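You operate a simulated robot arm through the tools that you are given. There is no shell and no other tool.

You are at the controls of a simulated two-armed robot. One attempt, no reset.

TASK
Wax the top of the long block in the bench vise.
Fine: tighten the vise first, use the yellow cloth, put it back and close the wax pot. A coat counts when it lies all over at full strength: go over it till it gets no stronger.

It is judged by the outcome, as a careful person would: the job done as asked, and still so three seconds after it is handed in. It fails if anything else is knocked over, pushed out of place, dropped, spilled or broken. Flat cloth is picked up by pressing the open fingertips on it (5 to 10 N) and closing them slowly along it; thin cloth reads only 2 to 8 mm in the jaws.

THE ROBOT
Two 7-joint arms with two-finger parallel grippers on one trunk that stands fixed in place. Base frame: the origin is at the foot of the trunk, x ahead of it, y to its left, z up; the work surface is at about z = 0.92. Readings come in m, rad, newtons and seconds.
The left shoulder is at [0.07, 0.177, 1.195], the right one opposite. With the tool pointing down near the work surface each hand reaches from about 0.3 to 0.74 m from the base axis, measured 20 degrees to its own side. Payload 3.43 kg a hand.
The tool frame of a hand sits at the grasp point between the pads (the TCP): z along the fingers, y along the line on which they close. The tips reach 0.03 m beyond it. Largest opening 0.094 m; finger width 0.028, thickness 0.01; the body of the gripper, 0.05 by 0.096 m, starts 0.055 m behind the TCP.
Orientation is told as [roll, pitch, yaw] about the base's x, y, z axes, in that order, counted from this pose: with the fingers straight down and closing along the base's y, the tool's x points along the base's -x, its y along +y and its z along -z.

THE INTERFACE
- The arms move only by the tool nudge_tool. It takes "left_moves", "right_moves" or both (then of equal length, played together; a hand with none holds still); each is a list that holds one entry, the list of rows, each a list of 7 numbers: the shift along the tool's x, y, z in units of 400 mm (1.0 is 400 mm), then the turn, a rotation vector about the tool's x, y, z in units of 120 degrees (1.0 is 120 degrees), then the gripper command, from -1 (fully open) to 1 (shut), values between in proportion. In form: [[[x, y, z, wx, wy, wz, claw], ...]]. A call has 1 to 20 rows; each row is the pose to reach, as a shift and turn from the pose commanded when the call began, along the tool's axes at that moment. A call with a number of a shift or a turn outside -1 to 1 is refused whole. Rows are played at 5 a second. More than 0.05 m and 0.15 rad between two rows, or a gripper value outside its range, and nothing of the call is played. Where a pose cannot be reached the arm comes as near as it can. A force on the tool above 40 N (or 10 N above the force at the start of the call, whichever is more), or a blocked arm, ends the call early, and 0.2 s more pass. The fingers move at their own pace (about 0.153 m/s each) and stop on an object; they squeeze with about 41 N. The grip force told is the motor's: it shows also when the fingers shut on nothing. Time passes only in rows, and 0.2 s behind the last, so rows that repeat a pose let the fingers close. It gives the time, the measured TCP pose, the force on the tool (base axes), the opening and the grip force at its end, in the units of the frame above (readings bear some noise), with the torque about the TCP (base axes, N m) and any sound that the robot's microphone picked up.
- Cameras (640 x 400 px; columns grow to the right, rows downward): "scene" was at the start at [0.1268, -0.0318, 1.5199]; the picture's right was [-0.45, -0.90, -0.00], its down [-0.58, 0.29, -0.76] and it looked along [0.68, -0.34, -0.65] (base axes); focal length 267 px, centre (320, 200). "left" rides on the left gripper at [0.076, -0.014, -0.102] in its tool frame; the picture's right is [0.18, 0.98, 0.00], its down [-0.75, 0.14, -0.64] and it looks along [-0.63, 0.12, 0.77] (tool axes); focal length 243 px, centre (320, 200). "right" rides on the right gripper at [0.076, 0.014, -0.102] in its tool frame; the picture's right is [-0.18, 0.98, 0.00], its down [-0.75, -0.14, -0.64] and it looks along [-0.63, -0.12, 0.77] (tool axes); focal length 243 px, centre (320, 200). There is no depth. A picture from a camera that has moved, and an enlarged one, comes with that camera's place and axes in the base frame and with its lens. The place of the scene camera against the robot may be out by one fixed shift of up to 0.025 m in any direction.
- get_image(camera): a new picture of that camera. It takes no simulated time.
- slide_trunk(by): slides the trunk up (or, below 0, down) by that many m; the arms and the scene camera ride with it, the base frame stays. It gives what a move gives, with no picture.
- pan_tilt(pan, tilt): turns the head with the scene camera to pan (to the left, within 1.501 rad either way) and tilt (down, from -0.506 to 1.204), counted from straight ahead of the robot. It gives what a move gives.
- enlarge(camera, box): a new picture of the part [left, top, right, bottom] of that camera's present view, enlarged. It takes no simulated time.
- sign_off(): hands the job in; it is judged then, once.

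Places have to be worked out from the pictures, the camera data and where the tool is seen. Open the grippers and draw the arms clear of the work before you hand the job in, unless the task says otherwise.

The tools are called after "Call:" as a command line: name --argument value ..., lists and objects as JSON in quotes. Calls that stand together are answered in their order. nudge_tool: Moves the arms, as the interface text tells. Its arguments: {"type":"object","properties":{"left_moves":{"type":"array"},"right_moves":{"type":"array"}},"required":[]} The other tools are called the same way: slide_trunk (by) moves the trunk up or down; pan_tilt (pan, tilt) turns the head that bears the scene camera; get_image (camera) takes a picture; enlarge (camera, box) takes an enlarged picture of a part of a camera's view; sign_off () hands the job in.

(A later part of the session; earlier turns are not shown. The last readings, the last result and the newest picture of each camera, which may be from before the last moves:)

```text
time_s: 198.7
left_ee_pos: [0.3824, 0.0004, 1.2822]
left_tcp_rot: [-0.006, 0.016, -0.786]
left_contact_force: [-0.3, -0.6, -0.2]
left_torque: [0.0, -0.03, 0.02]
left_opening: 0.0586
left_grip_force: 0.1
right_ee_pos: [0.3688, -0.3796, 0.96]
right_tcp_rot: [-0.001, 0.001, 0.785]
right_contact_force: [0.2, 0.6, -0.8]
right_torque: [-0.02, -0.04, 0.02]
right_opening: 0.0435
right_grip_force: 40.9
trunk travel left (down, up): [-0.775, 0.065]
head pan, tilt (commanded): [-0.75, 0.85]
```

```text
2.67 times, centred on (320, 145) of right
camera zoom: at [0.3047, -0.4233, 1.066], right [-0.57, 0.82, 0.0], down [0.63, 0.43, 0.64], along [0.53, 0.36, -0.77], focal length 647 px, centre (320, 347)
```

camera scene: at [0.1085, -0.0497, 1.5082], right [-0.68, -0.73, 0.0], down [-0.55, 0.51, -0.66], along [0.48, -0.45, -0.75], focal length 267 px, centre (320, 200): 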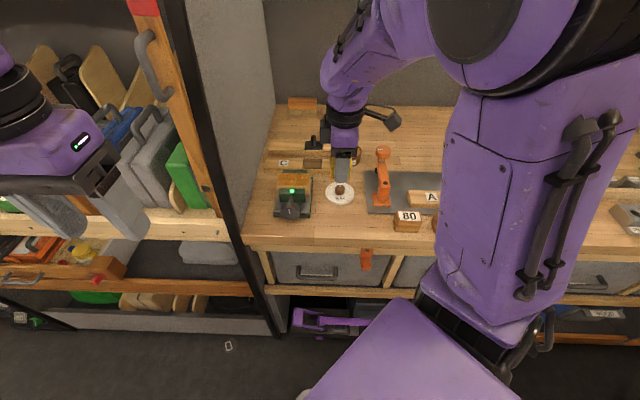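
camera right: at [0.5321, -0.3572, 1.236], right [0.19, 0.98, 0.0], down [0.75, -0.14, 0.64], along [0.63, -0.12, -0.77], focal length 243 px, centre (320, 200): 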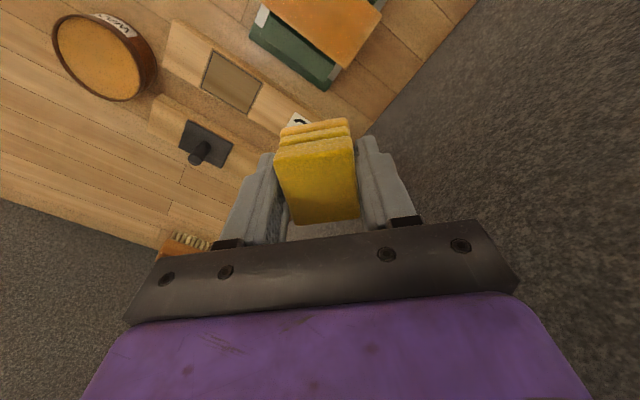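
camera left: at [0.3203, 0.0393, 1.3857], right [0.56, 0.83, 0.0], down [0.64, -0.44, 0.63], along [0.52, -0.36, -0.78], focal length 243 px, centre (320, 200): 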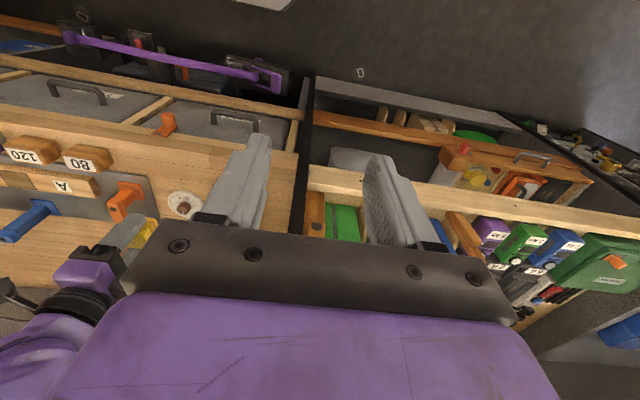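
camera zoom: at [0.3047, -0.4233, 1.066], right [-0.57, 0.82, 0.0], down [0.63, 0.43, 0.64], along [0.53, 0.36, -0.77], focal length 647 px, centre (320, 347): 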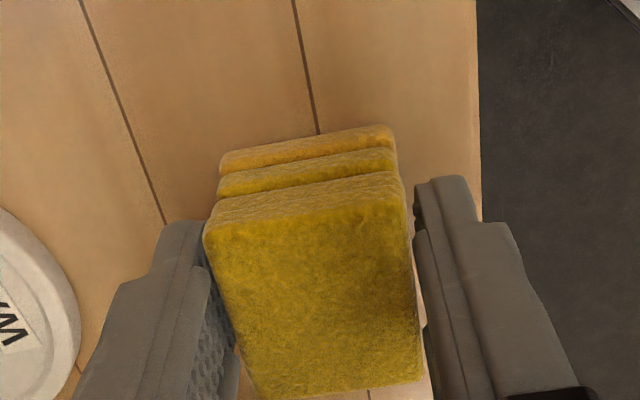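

Re-gripped properly. I carry the pad back to the pot and dip.

Call:
nudge_tool --right_moves '[[[0, 0, -0.08, 0, 0, 0, 1], [0, 0, -0.18, 0, 0, 0, 1], [0, 0, -0.29, 0, 0, 0, 1], [0.005, -0.05, -0.395, 0, 0, 0, 1], [0.018, -0.15, -0.395, 0, 0, 0, 1], [0.03, -0.25, -0.395, 0, 0, 0, 1], [0.042, -0.35, -0.395, 0, 0, 0, 1], [0.054, -0.45, -0.395, 0, 0, 0, 1], [0.066, -0.55, -0.395, 0, 0, 0, 1], [0.0794, -0.6733, -0.395, 0, 0, 0, 1], [0.0794, -0.6733, -0.3, 0, 0, 0, 1], [0.0794, -0.6733, -0.2, 0, 0, 0, 1], [0.0794, -0.6733, -0.13, 0, 0, 0, 1], [0.0794, -0.6733, -0.1, 0, 0, 0, 1], [0.0794, -0.6733, -0.09, 0, 0, 0, 1], [0.0794, -0.6733, -0.083, 0, 0, 0, 1], [0.0794, -0.6733, -0.083, 0, 0, 0, 1]]]'

Call:
enlarge --camera "right" --box '[240, 60, 400, 190]'

```text
time_s: 202.2
left_ee_pos: [0.3813, -0.0007, 1.2815]
left_tcp_rot: [-0.007, 0.016, -0.784]
left_contact_force: [0.1, 0.0, 0.3]
left_torque: [0.0, -0.01, 0.03]
left_opening: 0.0586
left_grip_force: 0.0
right_ee_pos: [0.5362, -0.5934, 0.9953]
right_tcp_rot: [-0.001, 0.003, 0.785]
right_contact_force: [-0.7, 0.1, 2.0]
right_torque: [0.03, -0.05, -0.02]
right_opening: 0.0434
right_grip_force: 40.8
trunk travel left (down, up): [-0.775, 0.065]
head pan, tilt (commanded): [-0.75, 0.85]
```

```text
3.08 times, centred on (320, 125) of right
camera zoom: at [0.4731, -0.6359, 1.099], right [-0.57, 0.82, 0.0], down [0.63, 0.43, 0.64], along [0.53, 0.36, -0.77], focal length 746 px, centre (320, 431)
```

zoom: 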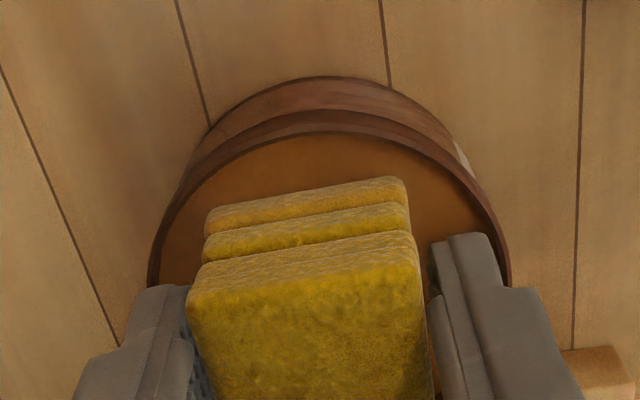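

Light contact (2 N); I press 1.2 mm more, then return to the −e end and scrub.

Call:
nudge_tool --right_moves '[[[0, 0, 0.003, 0, 0, 0, 1], [0, 0, 0.003, 0, 0, 0, 1], [0, 0, -0.05, 0, 0, 0, 1], [0, 0, -0.15, 0, 0, 0, 1], [0, 0, -0.25, 0, 0, 0, 1], [-0.05, 0.07, -0.31, 0, 0, 0, 1], [-0.1, 0.14, -0.31, 0, 0, 0, 1], [-0.16, 0.21, -0.31, 0, 0, 0, 1], [-0.22, 0.28, -0.31, 0, 0, 0, 1], [-0.275, 0.345, -0.31, 0, 0, 0, 1], [-0.322, 0.4113, -0.29, 0, 0, 0, 1], [-0.322, 0.4113, -0.2, 0, 0, 0, 1], [-0.322, 0.4113, -0.12, 0, 0, 0, 1], [-0.322, 0.4113, -0.075, 0, 0, 0, 1], [-0.322, 0.4113, -0.0585, 0, 0, 0, 1], [-0.302, 0.4563, -0.0585, 0, 0, 0, 1], [-0.302, 0.3663, -0.0585, 0, 0, 0, 1], [-0.322, 0.3663, -0.0585, 0, 0, 0, 1], [-0.322, 0.4563, -0.0585, 0, 0, 0, 1], [-0.342, 0.4563, -0.0585, 0, 0, 0, 1]]]'

Call:
enlarge --camera "scene" --box '[260, 160, 330, 220]'

```text
time_s: 205.7
left_ee_pos: [0.3791, 0.0034, 1.2823]
left_tcp_rot: [-0.009, 0.014, -0.784]
left_contact_force: [0.5, -0.3, -0.4]
left_torque: [-0.04, 0.0, -0.04]
left_opening: 0.0588
left_grip_force: 0.1
right_ee_pos: [0.4979, -0.3788, 1.0222]
right_tcp_rot: [-0.003, -0.006, 0.79]
right_contact_force: [-5.3, 6.0, 15.3]
right_torque: [0.22, 0.09, 0.04]
right_opening: 0.0435
right_grip_force: 40.9
trunk travel left (down, up): [-0.775, 0.065]
head pan, tilt (commanded): [-0.75, 0.85]
stopped in row 17 (right hand): the force on the tool passed its limit at 53 N (the readings are from after the stop); the commanded pose is now the measured one
```

```text
6.67 times, centred on (295, 190) of scene
camera zoom: at [0.1052, -0.045, 1.5085], right [-0.68, -0.73, 0.0], down [-0.55, 0.51, -0.66], along [0.48, -0.45, -0.75], focal length 1780 px, centre (487, 267)
```

zoom: 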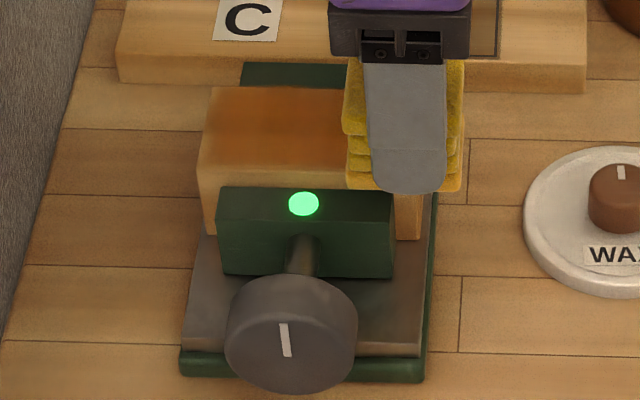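

The press was too strong as the fresh grip leaves more pad below (limit hit, call stopped; block and vise unmoved, light green). Contact height is now ~1.022. I continue from the measured pose with lighter pressure.

Call:
nudge_tool --right_moves '[[[0, -0.03, 0, 0, 0, 0, 1], [0, -0.076, 0, 0, 0, 0, 1], [-0.015, -0.081, 0, 0, 0, 0, 1], [-0.015, -0.036, 0, 0, 0, 0, 1], [-0.015, 0.009, 0, 0, 0, 0, 1], [-0.03, 0.009, 0, 0, 0, 0, 1]]]'

```text
time_s: 207.1
left_ee_pos: [0.3774, -0.0007, 1.2843]
left_tcp_rot: [-0.004, 0.014, -0.786]
left_contact_force: [0.0, 0.3, 0.1]
left_torque: [0.0, -0.01, -0.02]
left_opening: 0.0586
left_grip_force: 0.1
right_ee_pos: [0.501, -0.371, 1.0223]
right_tcp_rot: [-0.003, -0.006, 0.787]
right_contact_force: [-2.0, -11.4, 28.6]
right_torque: [-0.61, -0.1, -0.13]
right_opening: 0.0432
right_grip_force: 40.9
trunk travel left (down, up): [-0.775, 0.065]
head pan, tilt (commanded): [-0.75, 0.85]
```

28 N is more than wanted; I ease up 2 mm and go on scrubbing the −e end.

Call:
nudge_tool --right_moves '[[[0, 0, -0.005, 0, 0, 0, 1], [0, -0.045, -0.005, 0, 0, 0, 1], [0, -0.09, -0.005, 0, 0, 0, 1], [0.035, -0.09, -0.005, 0, 0, 0, 1], [0.035, -0.045, -0.005, 0, 0, 0, 1], [0.035, 0.0, -0.005, 0, 0, 0, 1], [0.02, 0.0, -0.005, 0, 0, 0, 1], [0.02, -0.045, -0.005, 0, 0, 0, 1], [0.02, -0.09, -0.005, 0, 0, 0, 1], [-0.02, -0.09, -0.005, 0, 0, 0, 1], [-0.02, -0.045, -0.005, 0, 0, 0, 1], [-0.02, 0.0, -0.005, 0, 0, 0, 1]]]'

Call:
enlarge --camera "right" --box '[230, 30, 430, 180]'

```text
time_s: 209.7
left_ee_pos: [0.3811, 0.0011, 1.2829]
left_tcp_rot: [-0.007, 0.012, -0.782]
left_contact_force: [0.3, 0.5, 0.1]
left_torque: [0.03, 0.0, 0.0]
left_opening: 0.059
left_grip_force: 0.0
right_ee_pos: [0.51, -0.3619, 1.0229]
right_tcp_rot: [0.001, -0.003, 0.79]
right_contact_force: [0.8, 1.7, 7.4]
right_torque: [-0.05, 0.0, 0.01]
right_opening: 0.0435
right_grip_force: 40.7
trunk travel left (down, up): [-0.775, 0.065]
head pan, tilt (commanded): [-0.75, 0.85]
```

```text
2.67 times, centred on (330, 105) of right
camera zoom: at [0.4455, -0.4063, 1.1266], right [-0.57, 0.82, 0.0], down [0.63, 0.43, 0.65], along [0.53, 0.37, -0.76], focal length 647 px, centre (293, 453)
```

zoom: 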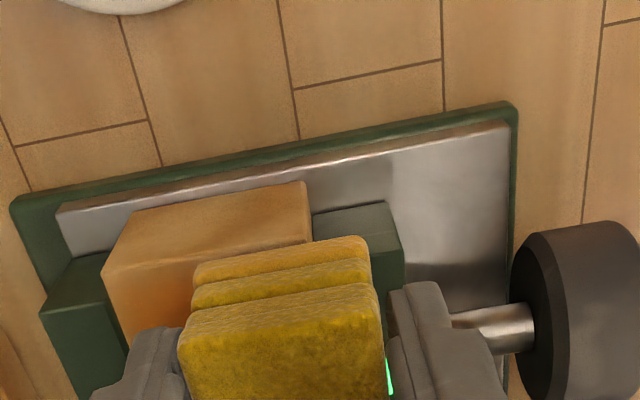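

Pressure is right now (7 N). I run the front edge to the +e end, scrub there, and do mid strokes.

Call:
nudge_tool --right_moves '[[[-0.059, 0, 0.001, 0, 0, 0, 1], [-0.119, 0, 0.001, 0, 0, 0, 1], [-0.179, 0, 0.001, 0, 0, 0, 1], [-0.179, -0.044, 0.001, 0, 0, 0, 1], [-0.179, -0.09, 0.001, 0, 0, 0, 1], [-0.159, -0.09, 0.001, 0, 0, 0, 1], [-0.159, 0, 0.001, 0, 0, 0, 1], [-0.139, 0, 0.001, 0, 0, 0, 1], [-0.139, -0.09, 0.001, 0, 0, 0, 1], [-0.184, -0.09, 0.001, 0, 0, 0, 1], [-0.184, 0, 0.001, 0, 0, 0, 1], [-0.119, -0.024, 0.001, 0, 0, 0, 1], [-0.059, -0.024, 0.001, 0, 0, 0, 1], [0.001, -0.024, 0.001, 0, 0, 0, 1], [0.056, -0.024, 0.001, 0, 0, 0, 1], [0.056, -0.064, 0.001, 0, 0, 0, 1], [0.001, -0.064, 0.001, 0, 0, 0, 1], [-0.059, -0.064, 0.001, 0, 0, 0, 1], [-0.119, -0.064, 0.001, 0, 0, 0, 1], [-0.179, -0.064, 0.001, 0, 0, 0, 1]]]'

Call:
enlarge --camera "right" --box '[230, 0, 430, 150]'

```text
time_s: 213.9
left_ee_pos: [0.3798, 0.0015, 1.2833]
left_tcp_rot: [-0.006, 0.014, -0.785]
left_contact_force: [0.6, -0.1, -0.7]
left_torque: [0.0, -0.01, -0.02]
left_opening: 0.0587
left_grip_force: 0.2
right_ee_pos: [0.579, -0.3318, 1.0229]
right_tcp_rot: [-0.001, -0.004, 0.788]
right_contact_force: [-2.2, -4.0, 8.8]
right_torque: [-0.25, 0.18, 0.02]
right_opening: 0.0432
right_grip_force: 40.8
trunk travel left (down, up): [-0.775, 0.065]
head pan, tilt (commanded): [-0.75, 0.85]
```

```text
2.67 times, centred on (330, 75) of right
camera zoom: at [0.5142, -0.3751, 1.1264], right [-0.57, 0.82, 0.0], down [0.63, 0.43, 0.64], along [0.53, 0.37, -0.76], focal length 647 px, centre (293, 533)
```

zoom: 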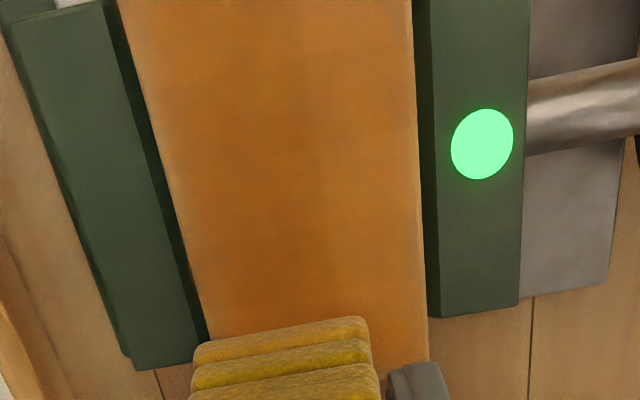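

Very even along this view. I finish the rear edge, the −e end once more and a centre stroke, then inspect.

Call:
nudge_tool --right_moves '[[[0, -0.026, 0, 0, 0, 0, 1], [0.06, -0.026, 0, 0, 0, 0, 1], [0.12, -0.026, 0, 0, 0, 0, 1], [0.18, -0.026, 0, 0, 0, 0, 1], [0.24, -0.026, 0, 0, 0, 0, 1], [0.24, 0.02, 0, 0, 0, 0, 1], [0.24, 0.064, 0, 0, 0, 0, 1], [0.22, 0.064, 0, 0, 0, 0, 1], [0.22, -0.026, 0, 0, 0, 0, 1], [0.2, -0.026, 0, 0, 0, 0, 1], [0.2, 0.064, 0, 0, 0, 0, 1], [0.14, 0.064, 0, 0, 0, 0, 1], [0.08, 0.064, 0, 0, 0, 0, 1], [0.02, 0.064, 0, 0, 0, 0, 1], [0, 0.05, 0, 0, 0, 0, 1], [0.06, 0.02, 0, 0, 0, 0, 1], [0.12, 0.02, 0, 0, 0, 0, 1], [0.18, 0.02, 0, 0, 0, 0, 1], [0.24, 0.02, 0, 0, 0, 0, 1], [0.24, 0.02, 0, 0, 0, 0, 1]]]'

```text
time_s: 218.1
left_ee_pos: [0.3819, 0.0004, 1.2823]
left_tcp_rot: [-0.007, 0.016, -0.785]
left_contact_force: [0.4, 0.1, -0.3]
left_torque: [-0.04, 0.03, 0.0]
left_opening: 0.0588
left_grip_force: 0.1
right_ee_pos: [0.506, -0.3938, 1.0226]
right_tcp_rot: [-0.003, -0.001, 0.791]
right_contact_force: [-2.0, -2.4, 4.8]
right_torque: [-0.02, -0.02, 0.03]
right_opening: 0.0433
right_grip_force: 40.7
trunk travel left (down, up): [-0.775, 0.065]
head pan, tilt (commanded): [-0.75, 0.85]
```

I lift and return to the same inspection viewpoint to compare with the two earlier views.

Call:
nudge_tool --right_moves '[[[0, 0, -0.1, 0, 0, 0, 1], [-0.02, 0, -0.2, 0, 0, 0.05, 1], [-0.06, -0.015, -0.27, 0, 0, 0.12, 1], [-0.1, -0.03, -0.27, 0, 0, 0.19, 1], [-0.14, -0.04, -0.27, 0, 0, 0.26, 1], [-0.18, -0.0474, -0.27, 0, 0, 0.325, 1], [-0.18, -0.0474, -0.27, 0, 0, 0.378, 1], [-0.18, -0.0474, -0.27, 0, 0, 0.378, 1]]]'

Call:
enlarge --camera "right" --box '[255, 0, 375, 125]'

Call:
enlarge --camera "scene" --box '[270, 165, 320, 205]'

```text
time_s: 219.9
left_ee_pos: [0.3817, 0.0008, 1.282]
left_tcp_rot: [-0.007, 0.014, -0.785]
left_contact_force: [0.3, 1.0, 0.1]
left_torque: [0.03, 0.01, -0.03]
left_opening: 0.059
left_grip_force: 0.1
right_ee_pos: [0.5698, -0.3553, 1.1299]
right_tcp_rot: [0.001, -0.001, -0.004]
right_contact_force: [-0.3, 0.6, -0.6]
right_torque: [0.01, 0.0, -0.01]
right_opening: 0.0435
right_grip_force: 41.3
trunk travel left (down, up): [-0.775, 0.065]
head pan, tilt (commanded): [-0.75, 0.85]
```

```text
3.20 times, centred on (315, 62) of right
camera zoom: at [0.4938, -0.3408, 1.2342], right [0.19, 0.98, 0.0], down [0.75, -0.15, 0.64], along [0.63, -0.12, -0.77], focal length 776 px, centre (336, 640)
```

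zoom: 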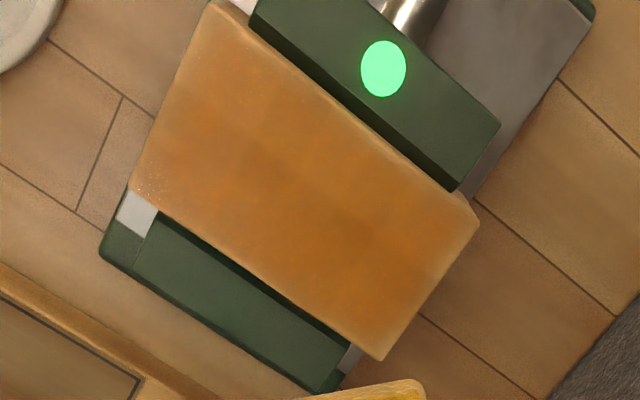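

```text
10.00 times, centred on (295, 185) of scene
camera zoom: at [0.1081, -0.048, 1.5083], right [-0.68, -0.73, 0.0], down [-0.55, 0.51, -0.66], along [0.48, -0.45, -0.75], focal length 2670 px, centre (570, 350)
```

zoom: 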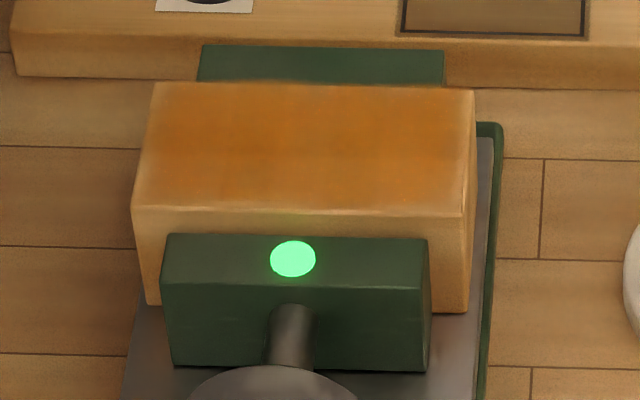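

Call:
enlarge --camera "right" --box '[275, 0, 345, 60]'

Call:
enlarge --camera "right" --box '[310, 50, 380, 110]'

```text
6.67 times, centred on (310, 30) of right
camera zoom: at [0.4938, -0.3408, 1.2342], right [0.19, 0.98, 0.0], down [0.75, -0.15, 0.64], along [0.63, -0.12, -0.77], focal length 1618 px, centre (387, 1333)
```

zoom: 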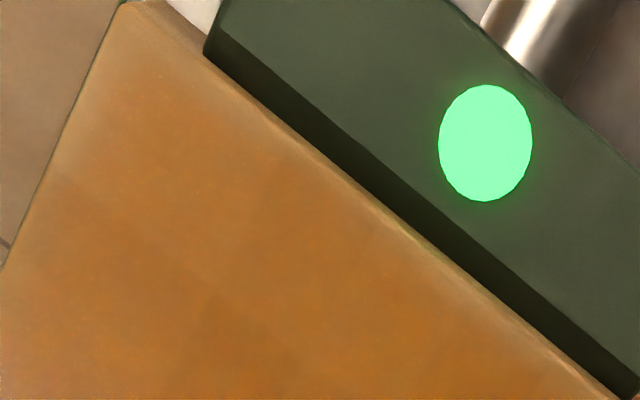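

```text
6.67 times, centred on (345, 80) of right
camera zoom: at [0.4938, -0.3408, 1.2342], right [0.19, 0.98, 0.0], down [0.75, -0.15, 0.64], along [0.63, -0.12, -0.77], focal length 1618 px, centre (153, 1000)
```

zoom: 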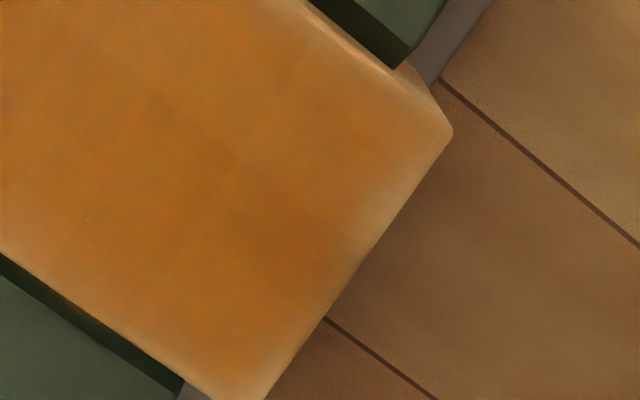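

The field is even, but zooming in shows the four corners and a ~5 mm strip at the ends still a bit weaker. I dip once more and then work the corners and end strips specifically.

Call:
nudge_tool --right_moves '[[[0.011, -0.085, 0, 0, 0, -0.054, 1], [0.023, -0.17, 0, 0, 0, -0.108, 1], [0.035, -0.255, 0, 0, 0, -0.162, 1], [0.047, -0.34, 0, 0, 0, -0.216, 1], [0.059, -0.425, 0, 0, 0, -0.27, 1], [0.071, -0.51, 0, 0, 0, -0.324, 1], [0.084, -0.594, 0, 0, 0, -0.378, 1], [0.084, -0.594, 0.09, 0, 0, -0.378, 1], [0.084, -0.594, 0.18, 0, 0, -0.378, 1], [0.084, -0.594, 0.27, 0, 0, -0.378, 1], [0.084, -0.594, 0.32, 0, 0, -0.378, 1], [0.084, -0.594, 0.336, 0, 0, -0.378, 1], [0.084, -0.594, 0.3465, 0, 0, -0.378, 1], [0.084, -0.594, 0.3465, 0, 0, -0.378, 1]]]'

Call:
enlarge --camera "right" --box '[240, 60, 400, 190]'

```text
time_s: 222.9
left_ee_pos: [0.3803, 0.0016, 1.2831]
left_tcp_rot: [-0.008, 0.015, -0.786]
left_contact_force: [-1.2, 0.3, -0.5]
left_torque: [-0.02, 0.0, -0.02]
left_opening: 0.0588
left_grip_force: 0.0
right_ee_pos: [0.5372, -0.5933, 0.9937]
right_tcp_rot: [-0.005, -0.006, 0.789]
right_contact_force: [3.5, -5.6, 16.9]
right_torque: [-0.09, 0.02, 0.0]
right_opening: 0.0434
right_grip_force: 41.0
trunk travel left (down, up): [-0.775, 0.065]
head pan, tilt (commanded): [-0.75, 0.85]
```

```text
3.08 times, centred on (320, 125) of right
camera zoom: at [0.4718, -0.636, 1.0973], right [-0.57, 0.82, 0.0], down [0.63, 0.44, 0.65], along [0.53, 0.36, -0.76], focal length 746 px, centre (320, 431)
```

zoom: 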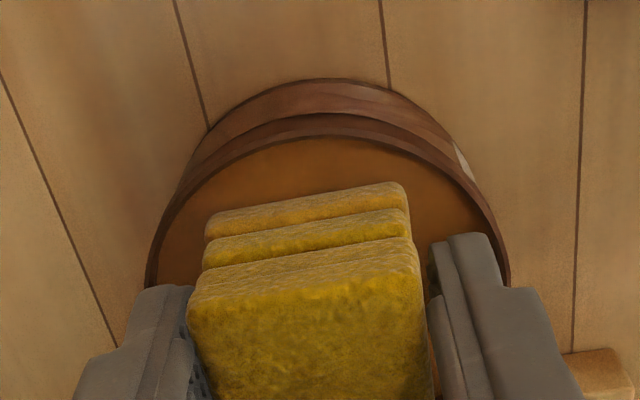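

Good dip (17 N). Next: land on the +e end, and work its front corner.

Call:
nudge_tool --right_moves '[[[0, 0, -0.05, 0, 0, 0, 1], [0, 0, -0.15, 0, 0, 0, 1], [0, 0, -0.25, 0, 0, 0, 1], [-0.07, 0.055, -0.33, 0, 0, 0, 1], [-0.15, 0.117, -0.33, 0, 0, 0, 1], [-0.23, 0.18, -0.33, 0, 0, 0, 1], [-0.31, 0.242, -0.33, 0, 0, 0, 1], [-0.39, 0.304, -0.33, 0, 0, 0, 1], [-0.46, 0.36, -0.33, 0, 0, 0, 1], [-0.52, 0.413, -0.3, 0, 0, 0, 1], [-0.52, 0.413, -0.2, 0, 0, 0, 1], [-0.52, 0.413, -0.13, 0, 0, 0, 1], [-0.52, 0.413, -0.09, 0, 0, 0, 1], [-0.52, 0.413, -0.072, 0, 0, 0, 1], [-0.52, 0.468, -0.072, 0, 0, 0, 1], [-0.54, 0.473, -0.072, 0, 0, 0, 1], [-0.54, 0.45, -0.072, 0, 0, 0, 1], [-0.52, 0.473, -0.072, 0, 0, 0, 1], [-0.54, 0.473, -0.072, 0, 0, 0, 1], [-0.53, 0.46, -0.072, 0, 0, 0, 1]]]'

```text
time_s: 227.1
left_ee_pos: [0.3794, 0.0038, 1.2831]
left_tcp_rot: [-0.006, 0.013, -0.783]
left_contact_force: [-0.3, -0.7, 0.8]
left_torque: [-0.02, 0.01, 0.01]
left_opening: 0.0586
left_grip_force: 0.0
right_ee_pos: [0.5522, -0.3102, 1.0211]
right_tcp_rot: [-0.001, 0.0, 0.791]
right_contact_force: [-5.8, 3.7, 12.0]
right_torque: [0.03, 0.22, -0.04]
right_opening: 0.0434
right_grip_force: 40.8
trunk travel left (down, up): [-0.775, 0.065]
head pan, tilt (commanded): [-0.75, 0.85]
```

12 N, fine. I work the +e end strip and rear corner, run the rear edge to the −e end and its corners.

Call:
nudge_tool --right_moves '[[[-0.015, 0.013, 0, 0, 0, 0, 1], [-0.015, -0.047, 0, 0, 0, 0, 1], [-0.015, -0.107, 0, 0, 0, 0, 1], [0.005, -0.107, 0, 0, 0, 0, 1], [-0.015, -0.097, 0, 0, 0, 0, 1], [-0.015, -0.027, 0, 0, 0, 0, 1], [-0.015, 0.018, 0, 0, 0, 0, 1], [0.005, 0.018, 0, 0, 0, 0, 1], [0.005, -0.047, 0, 0, 0, 0, 1], [0.005, -0.112, 0, 0, 0, 0, 1], [0.04, -0.107, 0, 0, 0, 0, 1], [0.09, -0.102, 0, 0, 0, 0, 1], [0.14, -0.102, 0, 0, 0, 0, 1], [0.19, -0.102, 0, 0, 0, 0, 1], [0.23, -0.107, 0, 0, 0, 0, 1], [0.215, -0.112, 0, 0, 0, 0, 1], [0.235, -0.107, 0, 0, 0, 0, 1], [0.235, -0.047, 0, 0, 0, 0, 1], [0.235, 0.013, 0, 0, 0, 0, 1], [0.215, 0.013, 0, 0, 0, 0, 1]]]'

Call:
enlarge --camera "scene" --box '[260, 160, 330, 220]'

```text
time_s: 231.3
left_ee_pos: [0.3774, 0.0007, 1.2833]
left_tcp_rot: [-0.004, 0.013, -0.786]
left_contact_force: [-0.3, -0.1, 0.1]
left_torque: [0.0, 0.0, -0.01]
left_opening: 0.0587
left_grip_force: 0.0
right_ee_pos: [0.4864, -0.3714, 1.0215]
right_tcp_rot: [-0.002, -0.003, 0.789]
right_contact_force: [-6.7, -7.6, 21.8]
right_torque: [-0.26, -0.12, -0.15]
right_opening: 0.0433
right_grip_force: 41.2
trunk travel left (down, up): [-0.775, 0.065]
head pan, tilt (commanded): [-0.75, 0.85]
```

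```text
6.67 times, centred on (295, 190) of scene
camera zoom: at [0.1029, -0.0483, 1.5088], right [-0.68, -0.73, 0.0], down [-0.55, 0.51, -0.66], along [0.48, -0.45, -0.75], focal length 1780 px, centre (487, 267)
```

zoom: 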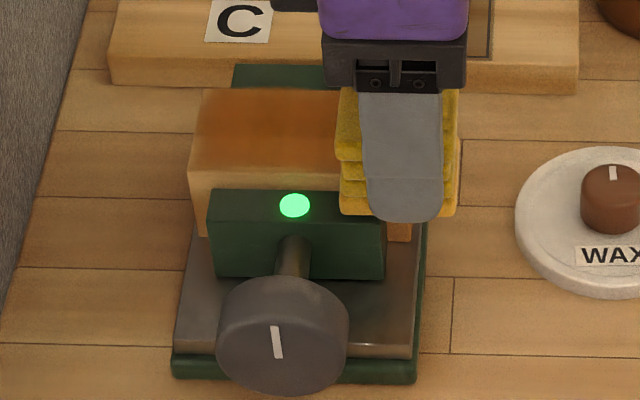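

I ease the pressure a little (was 22 N) and do the −e front corner, end strip, front edge and a mid stroke.

Call:
nudge_tool --right_moves '[[[0.02, 0.005, -0.0025, 0, 0, 0, 1], [0, -0.01, -0.0025, 0, 0, 0, 1], [0.02, -0.01, -0.0025, 0, 0, 0, 1], [0.02, -0.07, -0.0025, 0, 0, 0, 1], [0.02, -0.12, -0.0025, 0, 0, 0, 1], [0, -0.12, -0.0025, 0, 0, 0, 1], [0, -0.06, -0.0025, 0, 0, 0, 1], [0, 0, -0.0025, 0, 0, 0, 1], [-0.055, 0, -0.0025, 0, 0, 0, 1], [-0.105, 0, -0.0025, 0, 0, 0, 1], [-0.155, 0, -0.0025, 0, 0, 0, 1], [-0.21, 0, -0.0025, 0, 0, 0, 1], [-0.23, 0, -0.0025, 0, 0, 0, 1], [-0.215, 0.005, -0.0025, 0, 0, 0, 1], [-0.165, -0.03, -0.0025, 0, 0, 0, 1], [-0.105, -0.03, -0.0025, 0, 0, 0, 1], [-0.045, -0.03, -0.0025, 0, 0, 0, 1], [0.015, -0.03, -0.0025, 0, 0, 0, 1], [0.015, -0.09, -0.0025, 0, 0, 0, 1], [-0.045, -0.09, -0.0025, 0, 0, 0, 1]]]'

```text
time_s: 235.5
left_ee_pos: [0.3827, 0.0014, 1.2823]
left_tcp_rot: [-0.009, 0.016, -0.785]
left_contact_force: [0.6, 0.4, 0.1]
left_torque: [-0.02, -0.02, 0.0]
left_opening: 0.0588
left_grip_force: 0.1
right_ee_pos: [0.5296, -0.3825, 1.0217]
right_tcp_rot: [0.001, -0.003, 0.79]
right_contact_force: [-0.2, -0.4, 1.6]
right_torque: [-0.06, 0.03, 0.01]
right_opening: 0.0432
right_grip_force: 40.8
trunk travel left (down, up): [-0.775, 0.065]
head pan, tilt (commanded): [-0.75, 0.85]
```

Pressure had dropped to ~2 N (pad creeping up again). I press 1.6 mm more and go once round the whole border.

Call:
nudge_tool --right_moves '[[[0.06, 0, 0.004, 0, 0, 0, 1], [0.065, 0.03, 0.004, 0, 0, 0, 1], [0.065, 0.09, 0.004, 0, 0, 0, 1], [0.045, 0.09, 0.004, 0, 0, 0, 1], [0.045, 0.03, 0.004, 0, 0, 0, 1], [0.045, -0.03, 0.004, 0, 0, 0, 1], [0.065, -0.03, 0.004, 0, 0, 0, 1], [0.065, 0.03, 0.004, 0, 0, 0, 1], [0.065, 0.09, 0.004, 0, 0, 0, 1], [0.02, 0.09, 0.004, 0, 0, 0, 1], [-0.03, 0.09, 0.004, 0, 0, 0, 1], [-0.08, 0.09, 0.004, 0, 0, 0, 1], [-0.13, 0.09, 0.004, 0, 0, 0, 1], [-0.18, 0.09, 0.004, 0, 0, 0, 1], [-0.18, 0.03, 0.004, 0, 0, 0, 1], [-0.18, -0.03, 0.004, 0, 0, 0, 1], [-0.13, -0.025, 0.004, 0, 0, 0, 1], [-0.08, -0.025, 0.004, 0, 0, 0, 1], [-0.03, -0.025, 0.004, 0, 0, 0, 1], [0.02, -0.025, 0.004, 0, 0, 0, 1]]]'

```text
time_s: 239.7
left_ee_pos: [0.3808, 0.0008, 1.2824]
left_tcp_rot: [-0.008, 0.015, -0.784]
left_contact_force: [-0.4, 0.1, -0.8]
left_torque: [0.0, 0.0, 0.01]
left_opening: 0.0587
left_grip_force: 0.1
right_ee_pos: [0.5301, -0.3949, 1.0201]
right_tcp_rot: [-0.002, -0.003, 0.791]
right_contact_force: [2.6, 5.0, 11.6]
right_torque: [0.3, -0.04, -0.07]
right_opening: 0.0433
right_grip_force: 40.8
trunk travel left (down, up): [-0.775, 0.065]
head pan, tilt (commanded): [-0.75, 0.85]
```

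11.6 N – good. I lift to the inspection viewpoint again.

Call:
nudge_tool --right_moves '[[[0, 0, -0.1, 0, 0, 0, 1], [-0.02, 0, -0.2, 0, 0, 0.05, 1], [-0.05, 0, -0.275, 0, 0, 0.12, 1], [-0.08, 0, -0.275, 0, 0, 0.19, 1], [-0.11, 0, -0.275, 0, 0, 0.26, 1], [-0.139, 0, -0.275, 0, 0, 0.325, 1], [-0.139, 0, -0.275, 0, 0, 0.378, 1], [-0.139, 0, -0.275, 0, 0, 0.378, 1]]]'

Call:
enlarge --camera "right" --box '[255, 0, 375, 125]'

Call:
enlarge --camera "right" --box '[275, 0, 345, 60]'

Call:
enlarge --camera "right" --box '[310, 50, 380, 110]'

```text
time_s: 241.5
left_ee_pos: [0.3822, -0.0002, 1.2821]
left_tcp_rot: [-0.008, 0.016, -0.786]
left_contact_force: [0.5, 0.4, -0.4]
left_torque: [0.01, -0.03, 0.02]
left_opening: 0.0588
left_grip_force: 0.1
right_ee_pos: [0.5693, -0.3572, 1.1297]
right_tcp_rot: [0.001, -0.001, -0.002]
right_contact_force: [-0.5, -0.4, -0.2]
right_torque: [-0.01, -0.01, -0.02]
right_opening: 0.0437
right_grip_force: 40.9
trunk travel left (down, up): [-0.775, 0.065]
head pan, tilt (commanded): [-0.75, 0.85]
```

```text
3.20 times, centred on (315, 62) of right
camera zoom: at [0.493, -0.342, 1.2335], right [0.19, 0.98, 0.0], down [0.75, -0.15, 0.64], along [0.63, -0.12, -0.77], focal length 776 px, centre (336, 640)
```

zoom: 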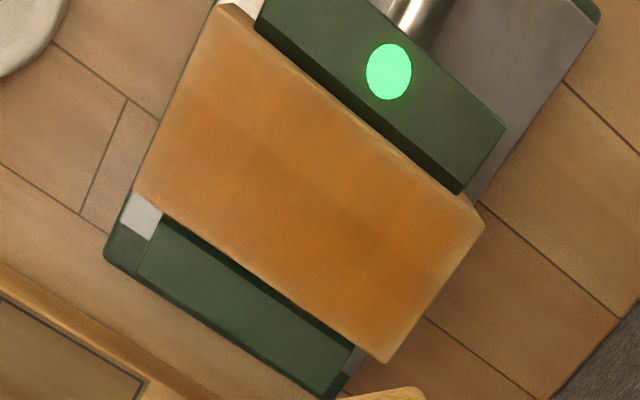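

```text
6.67 times, centred on (310, 30) of right
camera zoom: at [0.493, -0.342, 1.2335], right [0.19, 0.98, 0.0], down [0.75, -0.15, 0.64], along [0.63, -0.12, -0.77], focal length 1618 px, centre (387, 1333)
```

zoom: 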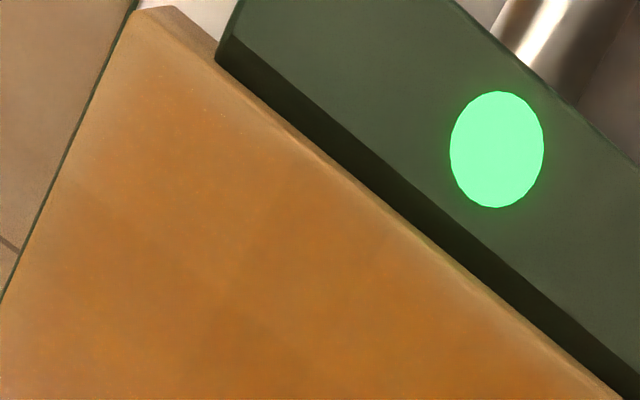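

```text
6.67 times, centred on (345, 80) of right
camera zoom: at [0.493, -0.342, 1.2335], right [0.19, 0.98, 0.0], down [0.75, -0.15, 0.64], along [0.63, -0.12, -0.77], focal length 1618 px, centre (153, 1000)
```

zoom: 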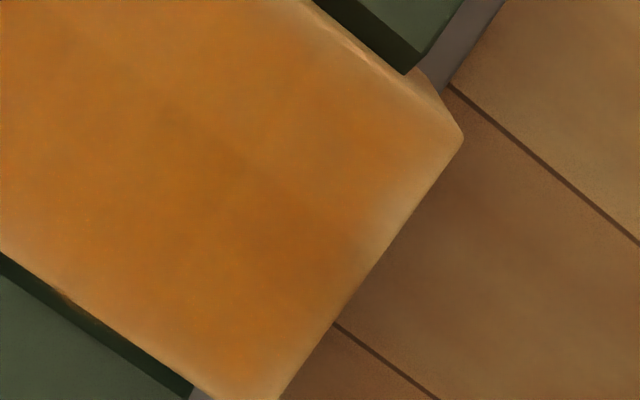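

Nearly uniform; the remaining thin lighter rim looks partly like the edge's own highlight. To be sure it gets no stronger, I do one more dip and border round, then compare.

Call:
nudge_tool --right_moves '[[[0.011, -0.085, 0, 0, 0, -0.054, 1], [0.023, -0.17, 0, 0, 0, -0.108, 1], [0.035, -0.255, 0, 0, 0, -0.162, 1], [0.047, -0.34, 0, 0, 0, -0.216, 1], [0.059, -0.425, 0, 0, 0, -0.27, 1], [0.071, -0.51, 0, 0, 0, -0.324, 1], [0.083, -0.59, 0, 0, 0, -0.378, 1], [0.083, -0.59, 0.09, 0, 0, -0.378, 1], [0.083, -0.59, 0.18, 0, 0, -0.378, 1], [0.083, -0.59, 0.27, 0, 0, -0.378, 1], [0.083, -0.59, 0.32, 0, 0, -0.378, 1], [0.083, -0.59, 0.336, 0, 0, -0.378, 1], [0.083, -0.59, 0.345, 0, 0, -0.378, 1], [0.083, -0.59, 0.345, 0, 0, -0.378, 1]]]'

Call:
enlarge --camera "right" --box '[240, 60, 400, 190]'

```text
time_s: 244.5
left_ee_pos: [0.3813, 0.0002, 1.2828]
left_tcp_rot: [-0.009, 0.015, -0.786]
left_contact_force: [0.1, 0.8, -1.1]
left_torque: [-0.01, -0.01, 0.03]
left_opening: 0.0587
left_grip_force: 0.0
right_ee_pos: [0.536, -0.593, 0.9914]
right_tcp_rot: [-0.002, -0.002, 0.789]
right_contact_force: [1.3, -1.9, 6.2]
right_torque: [-0.09, 0.03, 0.03]
right_opening: 0.0433
right_grip_force: 41.1
trunk travel left (down, up): [-0.775, 0.065]
head pan, tilt (commanded): [-0.75, 0.85]
```

```text
3.08 times, centred on (320, 125) of right
camera zoom: at [0.4712, -0.6358, 1.0964], right [-0.57, 0.82, 0.0], down [0.63, 0.43, 0.65], along [0.53, 0.37, -0.76], focal length 746 px, centre (320, 431)
```

zoom: 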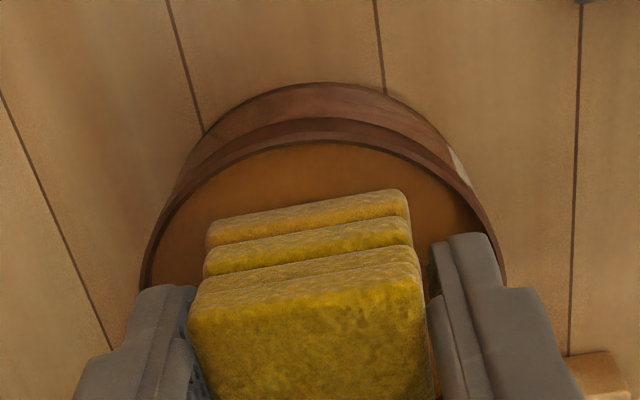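

Dip OK (6 N). Landing on the +e end and doing its strip and corners.

Call:
nudge_tool --right_moves '[[[0, 0, -0.05, 0, 0, 0, 1], [0, 0, -0.15, 0, 0, 0, 1], [0, 0, -0.25, 0, 0, 0, 1], [-0.07, 0.055, -0.33, 0, 0, 0, 1], [-0.15, 0.117, -0.33, 0, 0, 0, 1], [-0.23, 0.18, -0.33, 0, 0, 0, 1], [-0.31, 0.242, -0.33, 0, 0, 0, 1], [-0.39, 0.304, -0.33, 0, 0, 0, 1], [-0.46, 0.36, -0.33, 0, 0, 0, 1], [-0.5216, 0.4103, -0.3, 0, 0, 0, 1], [-0.5216, 0.4103, -0.2, 0, 0, 0, 1], [-0.5216, 0.4103, -0.13, 0, 0, 0, 1], [-0.5216, 0.4103, -0.09, 0, 0, 0, 1], [-0.5216, 0.4103, -0.07, 0, 0, 0, 1], [-0.5216, 0.4703, -0.07, 0, 0, 0, 1], [-0.5466, 0.4703, -0.07, 0, 0, 0, 1], [-0.5466, 0.4103, -0.07, 0, 0, 0, 1], [-0.5466, 0.3503, -0.07, 0, 0, 0, 1], [-0.5216, 0.3503, -0.07, 0, 0, 0, 1], [-0.5216, 0.4103, -0.07, 0, 0, 0, 1]]]'

```text
time_s: 248.7
left_ee_pos: [0.3805, 0.0004, 1.284]
left_tcp_rot: [-0.007, 0.013, -0.784]
left_contact_force: [-0.7, -0.1, 0.1]
left_torque: [-0.06, 0.0, 0.01]
left_opening: 0.0586
left_grip_force: 0.1
right_ee_pos: [0.5653, -0.3304, 1.0205]
right_tcp_rot: [-0.001, -0.003, 0.789]
right_contact_force: [2.9, -4.0, 8.4]
right_torque: [-0.16, -0.06, 0.04]
right_opening: 0.0433
right_grip_force: 40.6
trunk travel left (down, up): [-0.775, 0.065]
head pan, tilt (commanded): [-0.75, 0.85]
```

8 N. Now once round: +e strip, front edge, −e strip, rear edge.

Call:
nudge_tool --right_moves '[[[-0.025, 0.06, 0.0015, 0, 0, 0, 1], [-0.025, 0, 0.0015, 0, 0, 0, 1], [-0.025, -0.06, 0.0015, 0, 0, 0, 1], [-0.01, -0.06, 0.0015, 0, 0, 0, 1], [-0.01, 0, 0.0015, 0, 0, 0, 1], [-0.01, 0.06, 0.0015, 0, 0, 0, 1], [0.05, 0.06, 0.0015, 0, 0, 0, 1], [0.11, 0.06, 0.0015, 0, 0, 0, 1], [0.17, 0.06, 0.0015, 0, 0, 0, 1], [0.225, 0.06, 0.0015, 0, 0, 0, 1], [0.225, 0, 0.0015, 0, 0, 0, 1], [0.225, -0.06, 0.0015, 0, 0, 0, 1], [0.21, -0.06, 0.0015, 0, 0, 0, 1], [0.21, 0, 0.0015, 0, 0, 0, 1], [0.21, 0.06, 0.0015, 0, 0, 0, 1], [0.22, 0, 0.0015, 0, 0, 0, 1], [0.22, -0.06, 0.0015, 0, 0, 0, 1], [0.16, -0.06, 0.0015, 0, 0, 0, 1], [0.1, -0.06, 0.0015, 0, 0, 0, 1], [0.04, -0.06, 0.0015, 0, 0, 0, 1]]]'

```text
time_s: 252.9
left_ee_pos: [0.3801, 0.0017, 1.2813]
left_tcp_rot: [-0.008, 0.013, -0.784]
left_contact_force: [0.1, -0.4, 0.6]
left_torque: [0.0, 0.0, 0.0]
left_opening: 0.0589
left_grip_force: 0.1
right_ee_pos: [0.5711, -0.3578, 1.019]
right_tcp_rot: [-0.002, -0.003, 0.791]
right_contact_force: [-2.2, -4.0, 9.8]
right_torque: [-0.14, 0.23, 0.04]
right_opening: 0.0432
right_grip_force: 40.8
trunk travel left (down, up): [-0.775, 0.065]
head pan, tilt (commanded): [-0.75, 0.85]
```

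A last full lengthwise raster at the same pressure.

Call:
nudge_tool --right_moves '[[[-0.06, 0.02, 0.001, 0, 0, 0, 1], [0, 0.03, 0.001, 0, 0, 0, 1], [0.06, 0.03, 0.001, 0, 0, 0, 1], [0.12, 0.03, 0.001, 0, 0, 0, 1], [0.18, 0.03, 0.001, 0, 0, 0, 1], [0.18, 0.06, 0.001, 0, 0, 0, 1], [0.12, 0.06, 0.001, 0, 0, 0, 1], [0.06, 0.06, 0.001, 0, 0, 0, 1], [0, 0.06, 0.001, 0, 0, 0, 1], [-0.06, 0.06, 0.001, 0, 0, 0, 1], [-0.06, 0.09, 0.001, 0, 0, 0, 1], [0, 0.09, 0.001, 0, 0, 0, 1], [0.06, 0.09, 0.001, 0, 0, 0, 1], [0.12, 0.09, 0.001, 0, 0, 0, 1], [0.18, 0.09, 0.001, 0, 0, 0, 1], [0.18, 0.115, 0.001, 0, 0, 0, 1], [0.12, 0.115, 0.001, 0, 0, 0, 1], [0.06, 0.115, 0.001, 0, 0, 0, 1], [0, 0.115, 0.001, 0, 0, 0, 1], [-0.06, 0.115, 0.001, 0, 0, 0, 1]]]'

Call:
enlarge --camera "right" --box '[230, 0, 430, 150]'

```text
time_s: 257.1
left_ee_pos: [0.38, 0.0014, 1.2835]
left_tcp_rot: [-0.006, 0.014, -0.785]
left_contact_force: [0.4, 0.7, 0.2]
left_torque: [0.01, 0.01, 0.0]
left_opening: 0.0589
left_grip_force: 0.0
right_ee_pos: [0.5542, -0.3067, 1.0194]
right_tcp_rot: [-0.002, -0.004, 0.789]
right_contact_force: [-3.0, -5.9, 13.1]
right_torque: [-0.46, 0.23, -0.01]
right_opening: 0.0435
right_grip_force: 40.5
trunk travel left (down, up): [-0.775, 0.065]
head pan, tilt (commanded): [-0.75, 0.85]
```

```text
2.67 times, centred on (330, 75) of right
camera zoom: at [0.4904, -0.3502, 1.1237], right [-0.57, 0.82, 0.0], down [0.63, 0.44, 0.64], along [0.53, 0.37, -0.76], focal length 647 px, centre (293, 533)
```

zoom: 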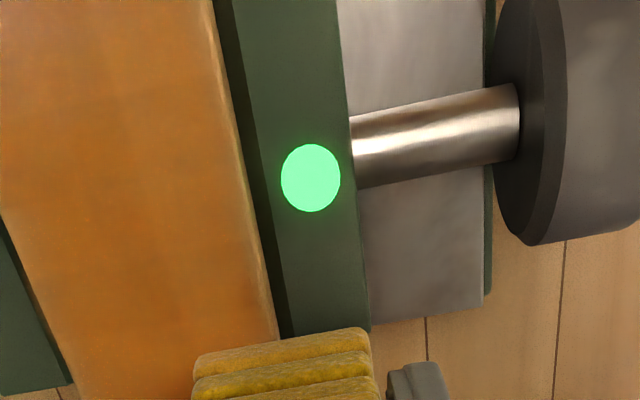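

I lift to the inspection viewpoint once more to compare.

Call:
nudge_tool --right_moves '[[[0, 0, -0.1, 0, 0, 0, 1], [0.01, -0.02, -0.2, 0, 0, 0.05, 1], [0.02, -0.04, -0.2765, 0, 0, 0.12, 1], [0.035, -0.065, -0.2765, 0, 0, 0.19, 1], [0.05, -0.09, -0.2765, 0, 0, 0.26, 1], [0.0613, -0.1147, -0.2765, 0, 0, 0.325, 1], [0.0613, -0.1147, -0.2765, 0, 0, 0.377, 1], [0.0613, -0.1147, -0.2765, 0, 0, 0.377, 1]]]'

Call:
enlarge --camera "right" --box '[255, 0, 375, 125]'

Call:
enlarge --camera "right" --box '[310, 50, 380, 110]'

Call:
enlarge --camera "scene" --box '[270, 165, 320, 205]'

```text
time_s: 258.9
left_ee_pos: [0.3819, -0.0001, 1.2821]
left_tcp_rot: [-0.007, 0.016, -0.784]
left_contact_force: [-0.5, 0.3, 0.6]
left_torque: [0.01, 0.02, -0.01]
left_opening: 0.0588
left_grip_force: 0.3
right_ee_pos: [0.5718, -0.3582, 1.1286]
right_tcp_rot: [0.002, -0.001, -0.002]
right_contact_force: [-0.3, -0.7, -0.4]
right_torque: [-0.01, 0.0, 0.03]
right_opening: 0.0436
right_grip_force: 40.6
trunk travel left (down, up): [-0.775, 0.065]
head pan, tilt (commanded): [-0.75, 0.85]
```

```text
3.20 times, centred on (315, 62) of right
camera zoom: at [0.4952, -0.3426, 1.2329], right [0.19, 0.98, 0.0], down [0.75, -0.14, 0.64], along [0.63, -0.12, -0.77], focal length 776 px, centre (336, 640)
```

zoom: 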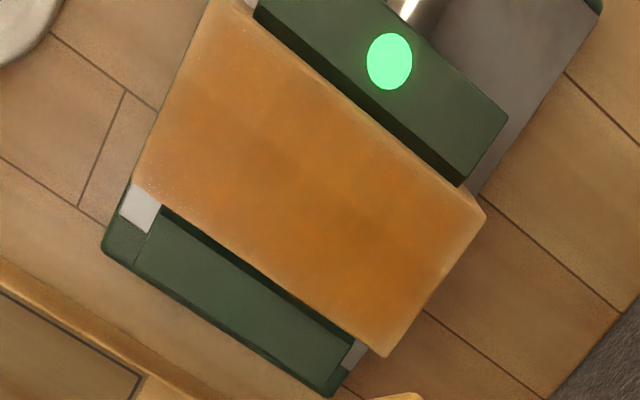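

```text
6.67 times, centred on (345, 80) of right
camera zoom: at [0.4952, -0.3426, 1.2329], right [0.19, 0.98, 0.0], down [0.75, -0.14, 0.64], along [0.63, -0.12, -0.77], focal length 1618 px, centre (153, 1000)
```

zoom: 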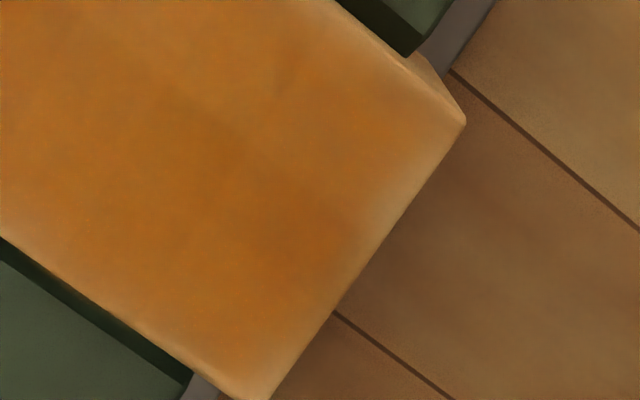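

```text
10.00 times, centred on (295, 185) of scene
camera zoom: at [0.1082, -0.048, 1.5083], right [-0.68, -0.73, 0.0], down [-0.55, 0.51, -0.66], along [0.48, -0.45, -0.75], focal length 2670 px, centre (570, 350)
```

zoom: 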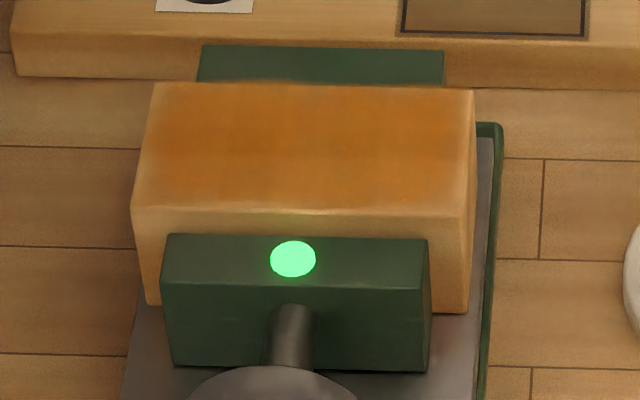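

The view is unchanged from the previous one: the coat no longer gets stronger, and it lies all over. Now I carry the cloth back to its place.

Call:
nudge_tool --right_moves '[[[0.08, -0.008, 0, 0, 0, -0.06, 1], [0.17, -0.017, 0, 0, 0, -0.12, 1], [0.26, -0.026, 0, 0, 0, -0.18, 1], [0.35, -0.035, 0, 0, 0, -0.24, 1], [0.43, -0.044, 0, 0, 0, -0.3, 1], [0.505, -0.053, 0, 0, 0, -0.3755, 1], [0.505, -0.053, 0.09, 0, 0, -0.3755, 1], [0.505, -0.053, 0.18, 0, 0, -0.3755, 1], [0.505, -0.053, 0.28, 0, 0, -0.3755, 1], [0.505, -0.053, 0.36, 0, 0, -0.3755, 1], [0.505, -0.053, 0.39, 0, 0, -0.3755, 1], [0.505, -0.053, 0.39, 0, 0, -0.3755, 1]]]'

Call:
enlarge --camera "right" --box '[220, 70, 420, 220]'

Call:
enlarge --camera "scene" --box '[290, 170, 390, 270]'

```text
refused: row 6 steps farther than a row can; nothing moved
```

```text
2.67 times, centred on (320, 145) of right
camera zoom: at [0.4952, -0.3426, 1.2329], right [0.19, 0.98, 0.0], down [0.75, -0.14, 0.64], along [0.63, -0.12, -0.77], focal length 647 px, centre (320, 347)
```

zoom: 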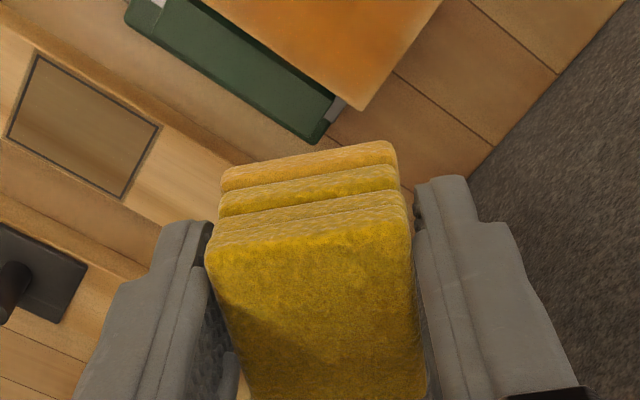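

```text
4.00 times, centred on (340, 220) of scene
camera zoom: at [0.1082, -0.048, 1.5083], right [-0.68, -0.73, 0.0], down [-0.55, 0.51, -0.66], along [0.48, -0.45, -0.75], focal length 1068 px, centre (240, 120)
```

zoom: 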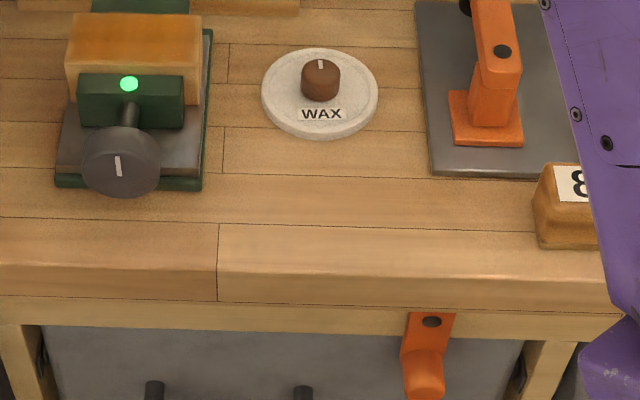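

One row turned a hair too far, so nothing moved. I resend with the turn spread evenly.

Call:
nudge_tool --right_moves '[[[0.08, -0.008, 0, 0, 0, -0.06, 1], [0.16, -0.017, 0, 0, 0, -0.12, 1], [0.24, -0.026, 0, 0, 0, -0.18, 1], [0.32, -0.035, 0, 0, 0, -0.24, 1], [0.4, -0.042, 0, 0, 0, -0.3, 1], [0.46, -0.048, 0, 0, 0, -0.34, 1], [0.505, -0.053, 0, 0, 0, -0.3755, 1], [0.505, -0.053, 0.09, 0, 0, -0.3755, 1], [0.505, -0.053, 0.18, 0, 0, -0.3755, 1], [0.505, -0.053, 0.28, 0, 0, -0.3755, 1], [0.505, -0.053, 0.36, 0, 0, -0.3755, 1], [0.505, -0.053, 0.39, 0, 0, -0.3755, 1], [0.505, -0.053, 0.39, 0, 0, -0.3755, 1]]]'

Call:
enlarge --camera "right" --box '[220, 70, 420, 220]'

Call:
enlarge --camera "scene" --box '[290, 170, 390, 270]'

```text
time_s: 261.7
left_ee_pos: [0.3811, -0.0001, 1.2827]
left_tcp_rot: [-0.006, 0.015, -0.785]
left_contact_force: [-0.5, 0.1, 0.2]
left_torque: [-0.03, 0.01, -0.04]
left_opening: 0.0586
left_grip_force: 0.1
right_ee_pos: [0.37, -0.3782, 0.9731]
right_tcp_rot: [-0.001, -0.004, 0.786]
right_contact_force: [-0.1, -1.1, -1.1]
right_torque: [-0.02, 0.0, 0.01]
right_opening: 0.0436
right_grip_force: 41.2
trunk travel left (down, up): [-0.775, 0.065]
head pan, tilt (commanded): [-0.75, 0.85]
```

```text
2.67 times, centred on (320, 145) of right
camera zoom: at [0.3057, -0.4211, 1.0765], right [-0.57, 0.82, 0.0], down [0.63, 0.43, 0.65], along [0.53, 0.36, -0.76], focal length 647 px, centre (320, 347)
```

zoom: 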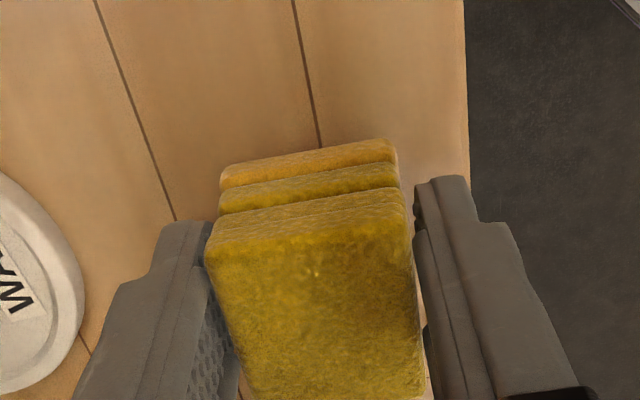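

```text
4.00 times, centred on (340, 220) of scene
camera zoom: at [0.1079, -0.0477, 1.5083], right [-0.68, -0.73, 0.0], down [-0.55, 0.51, -0.66], along [0.48, -0.45, -0.75], focal length 1068 px, centre (240, 120)
```

zoom: 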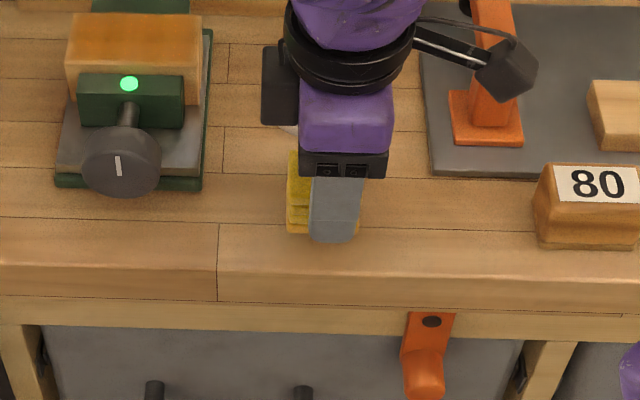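

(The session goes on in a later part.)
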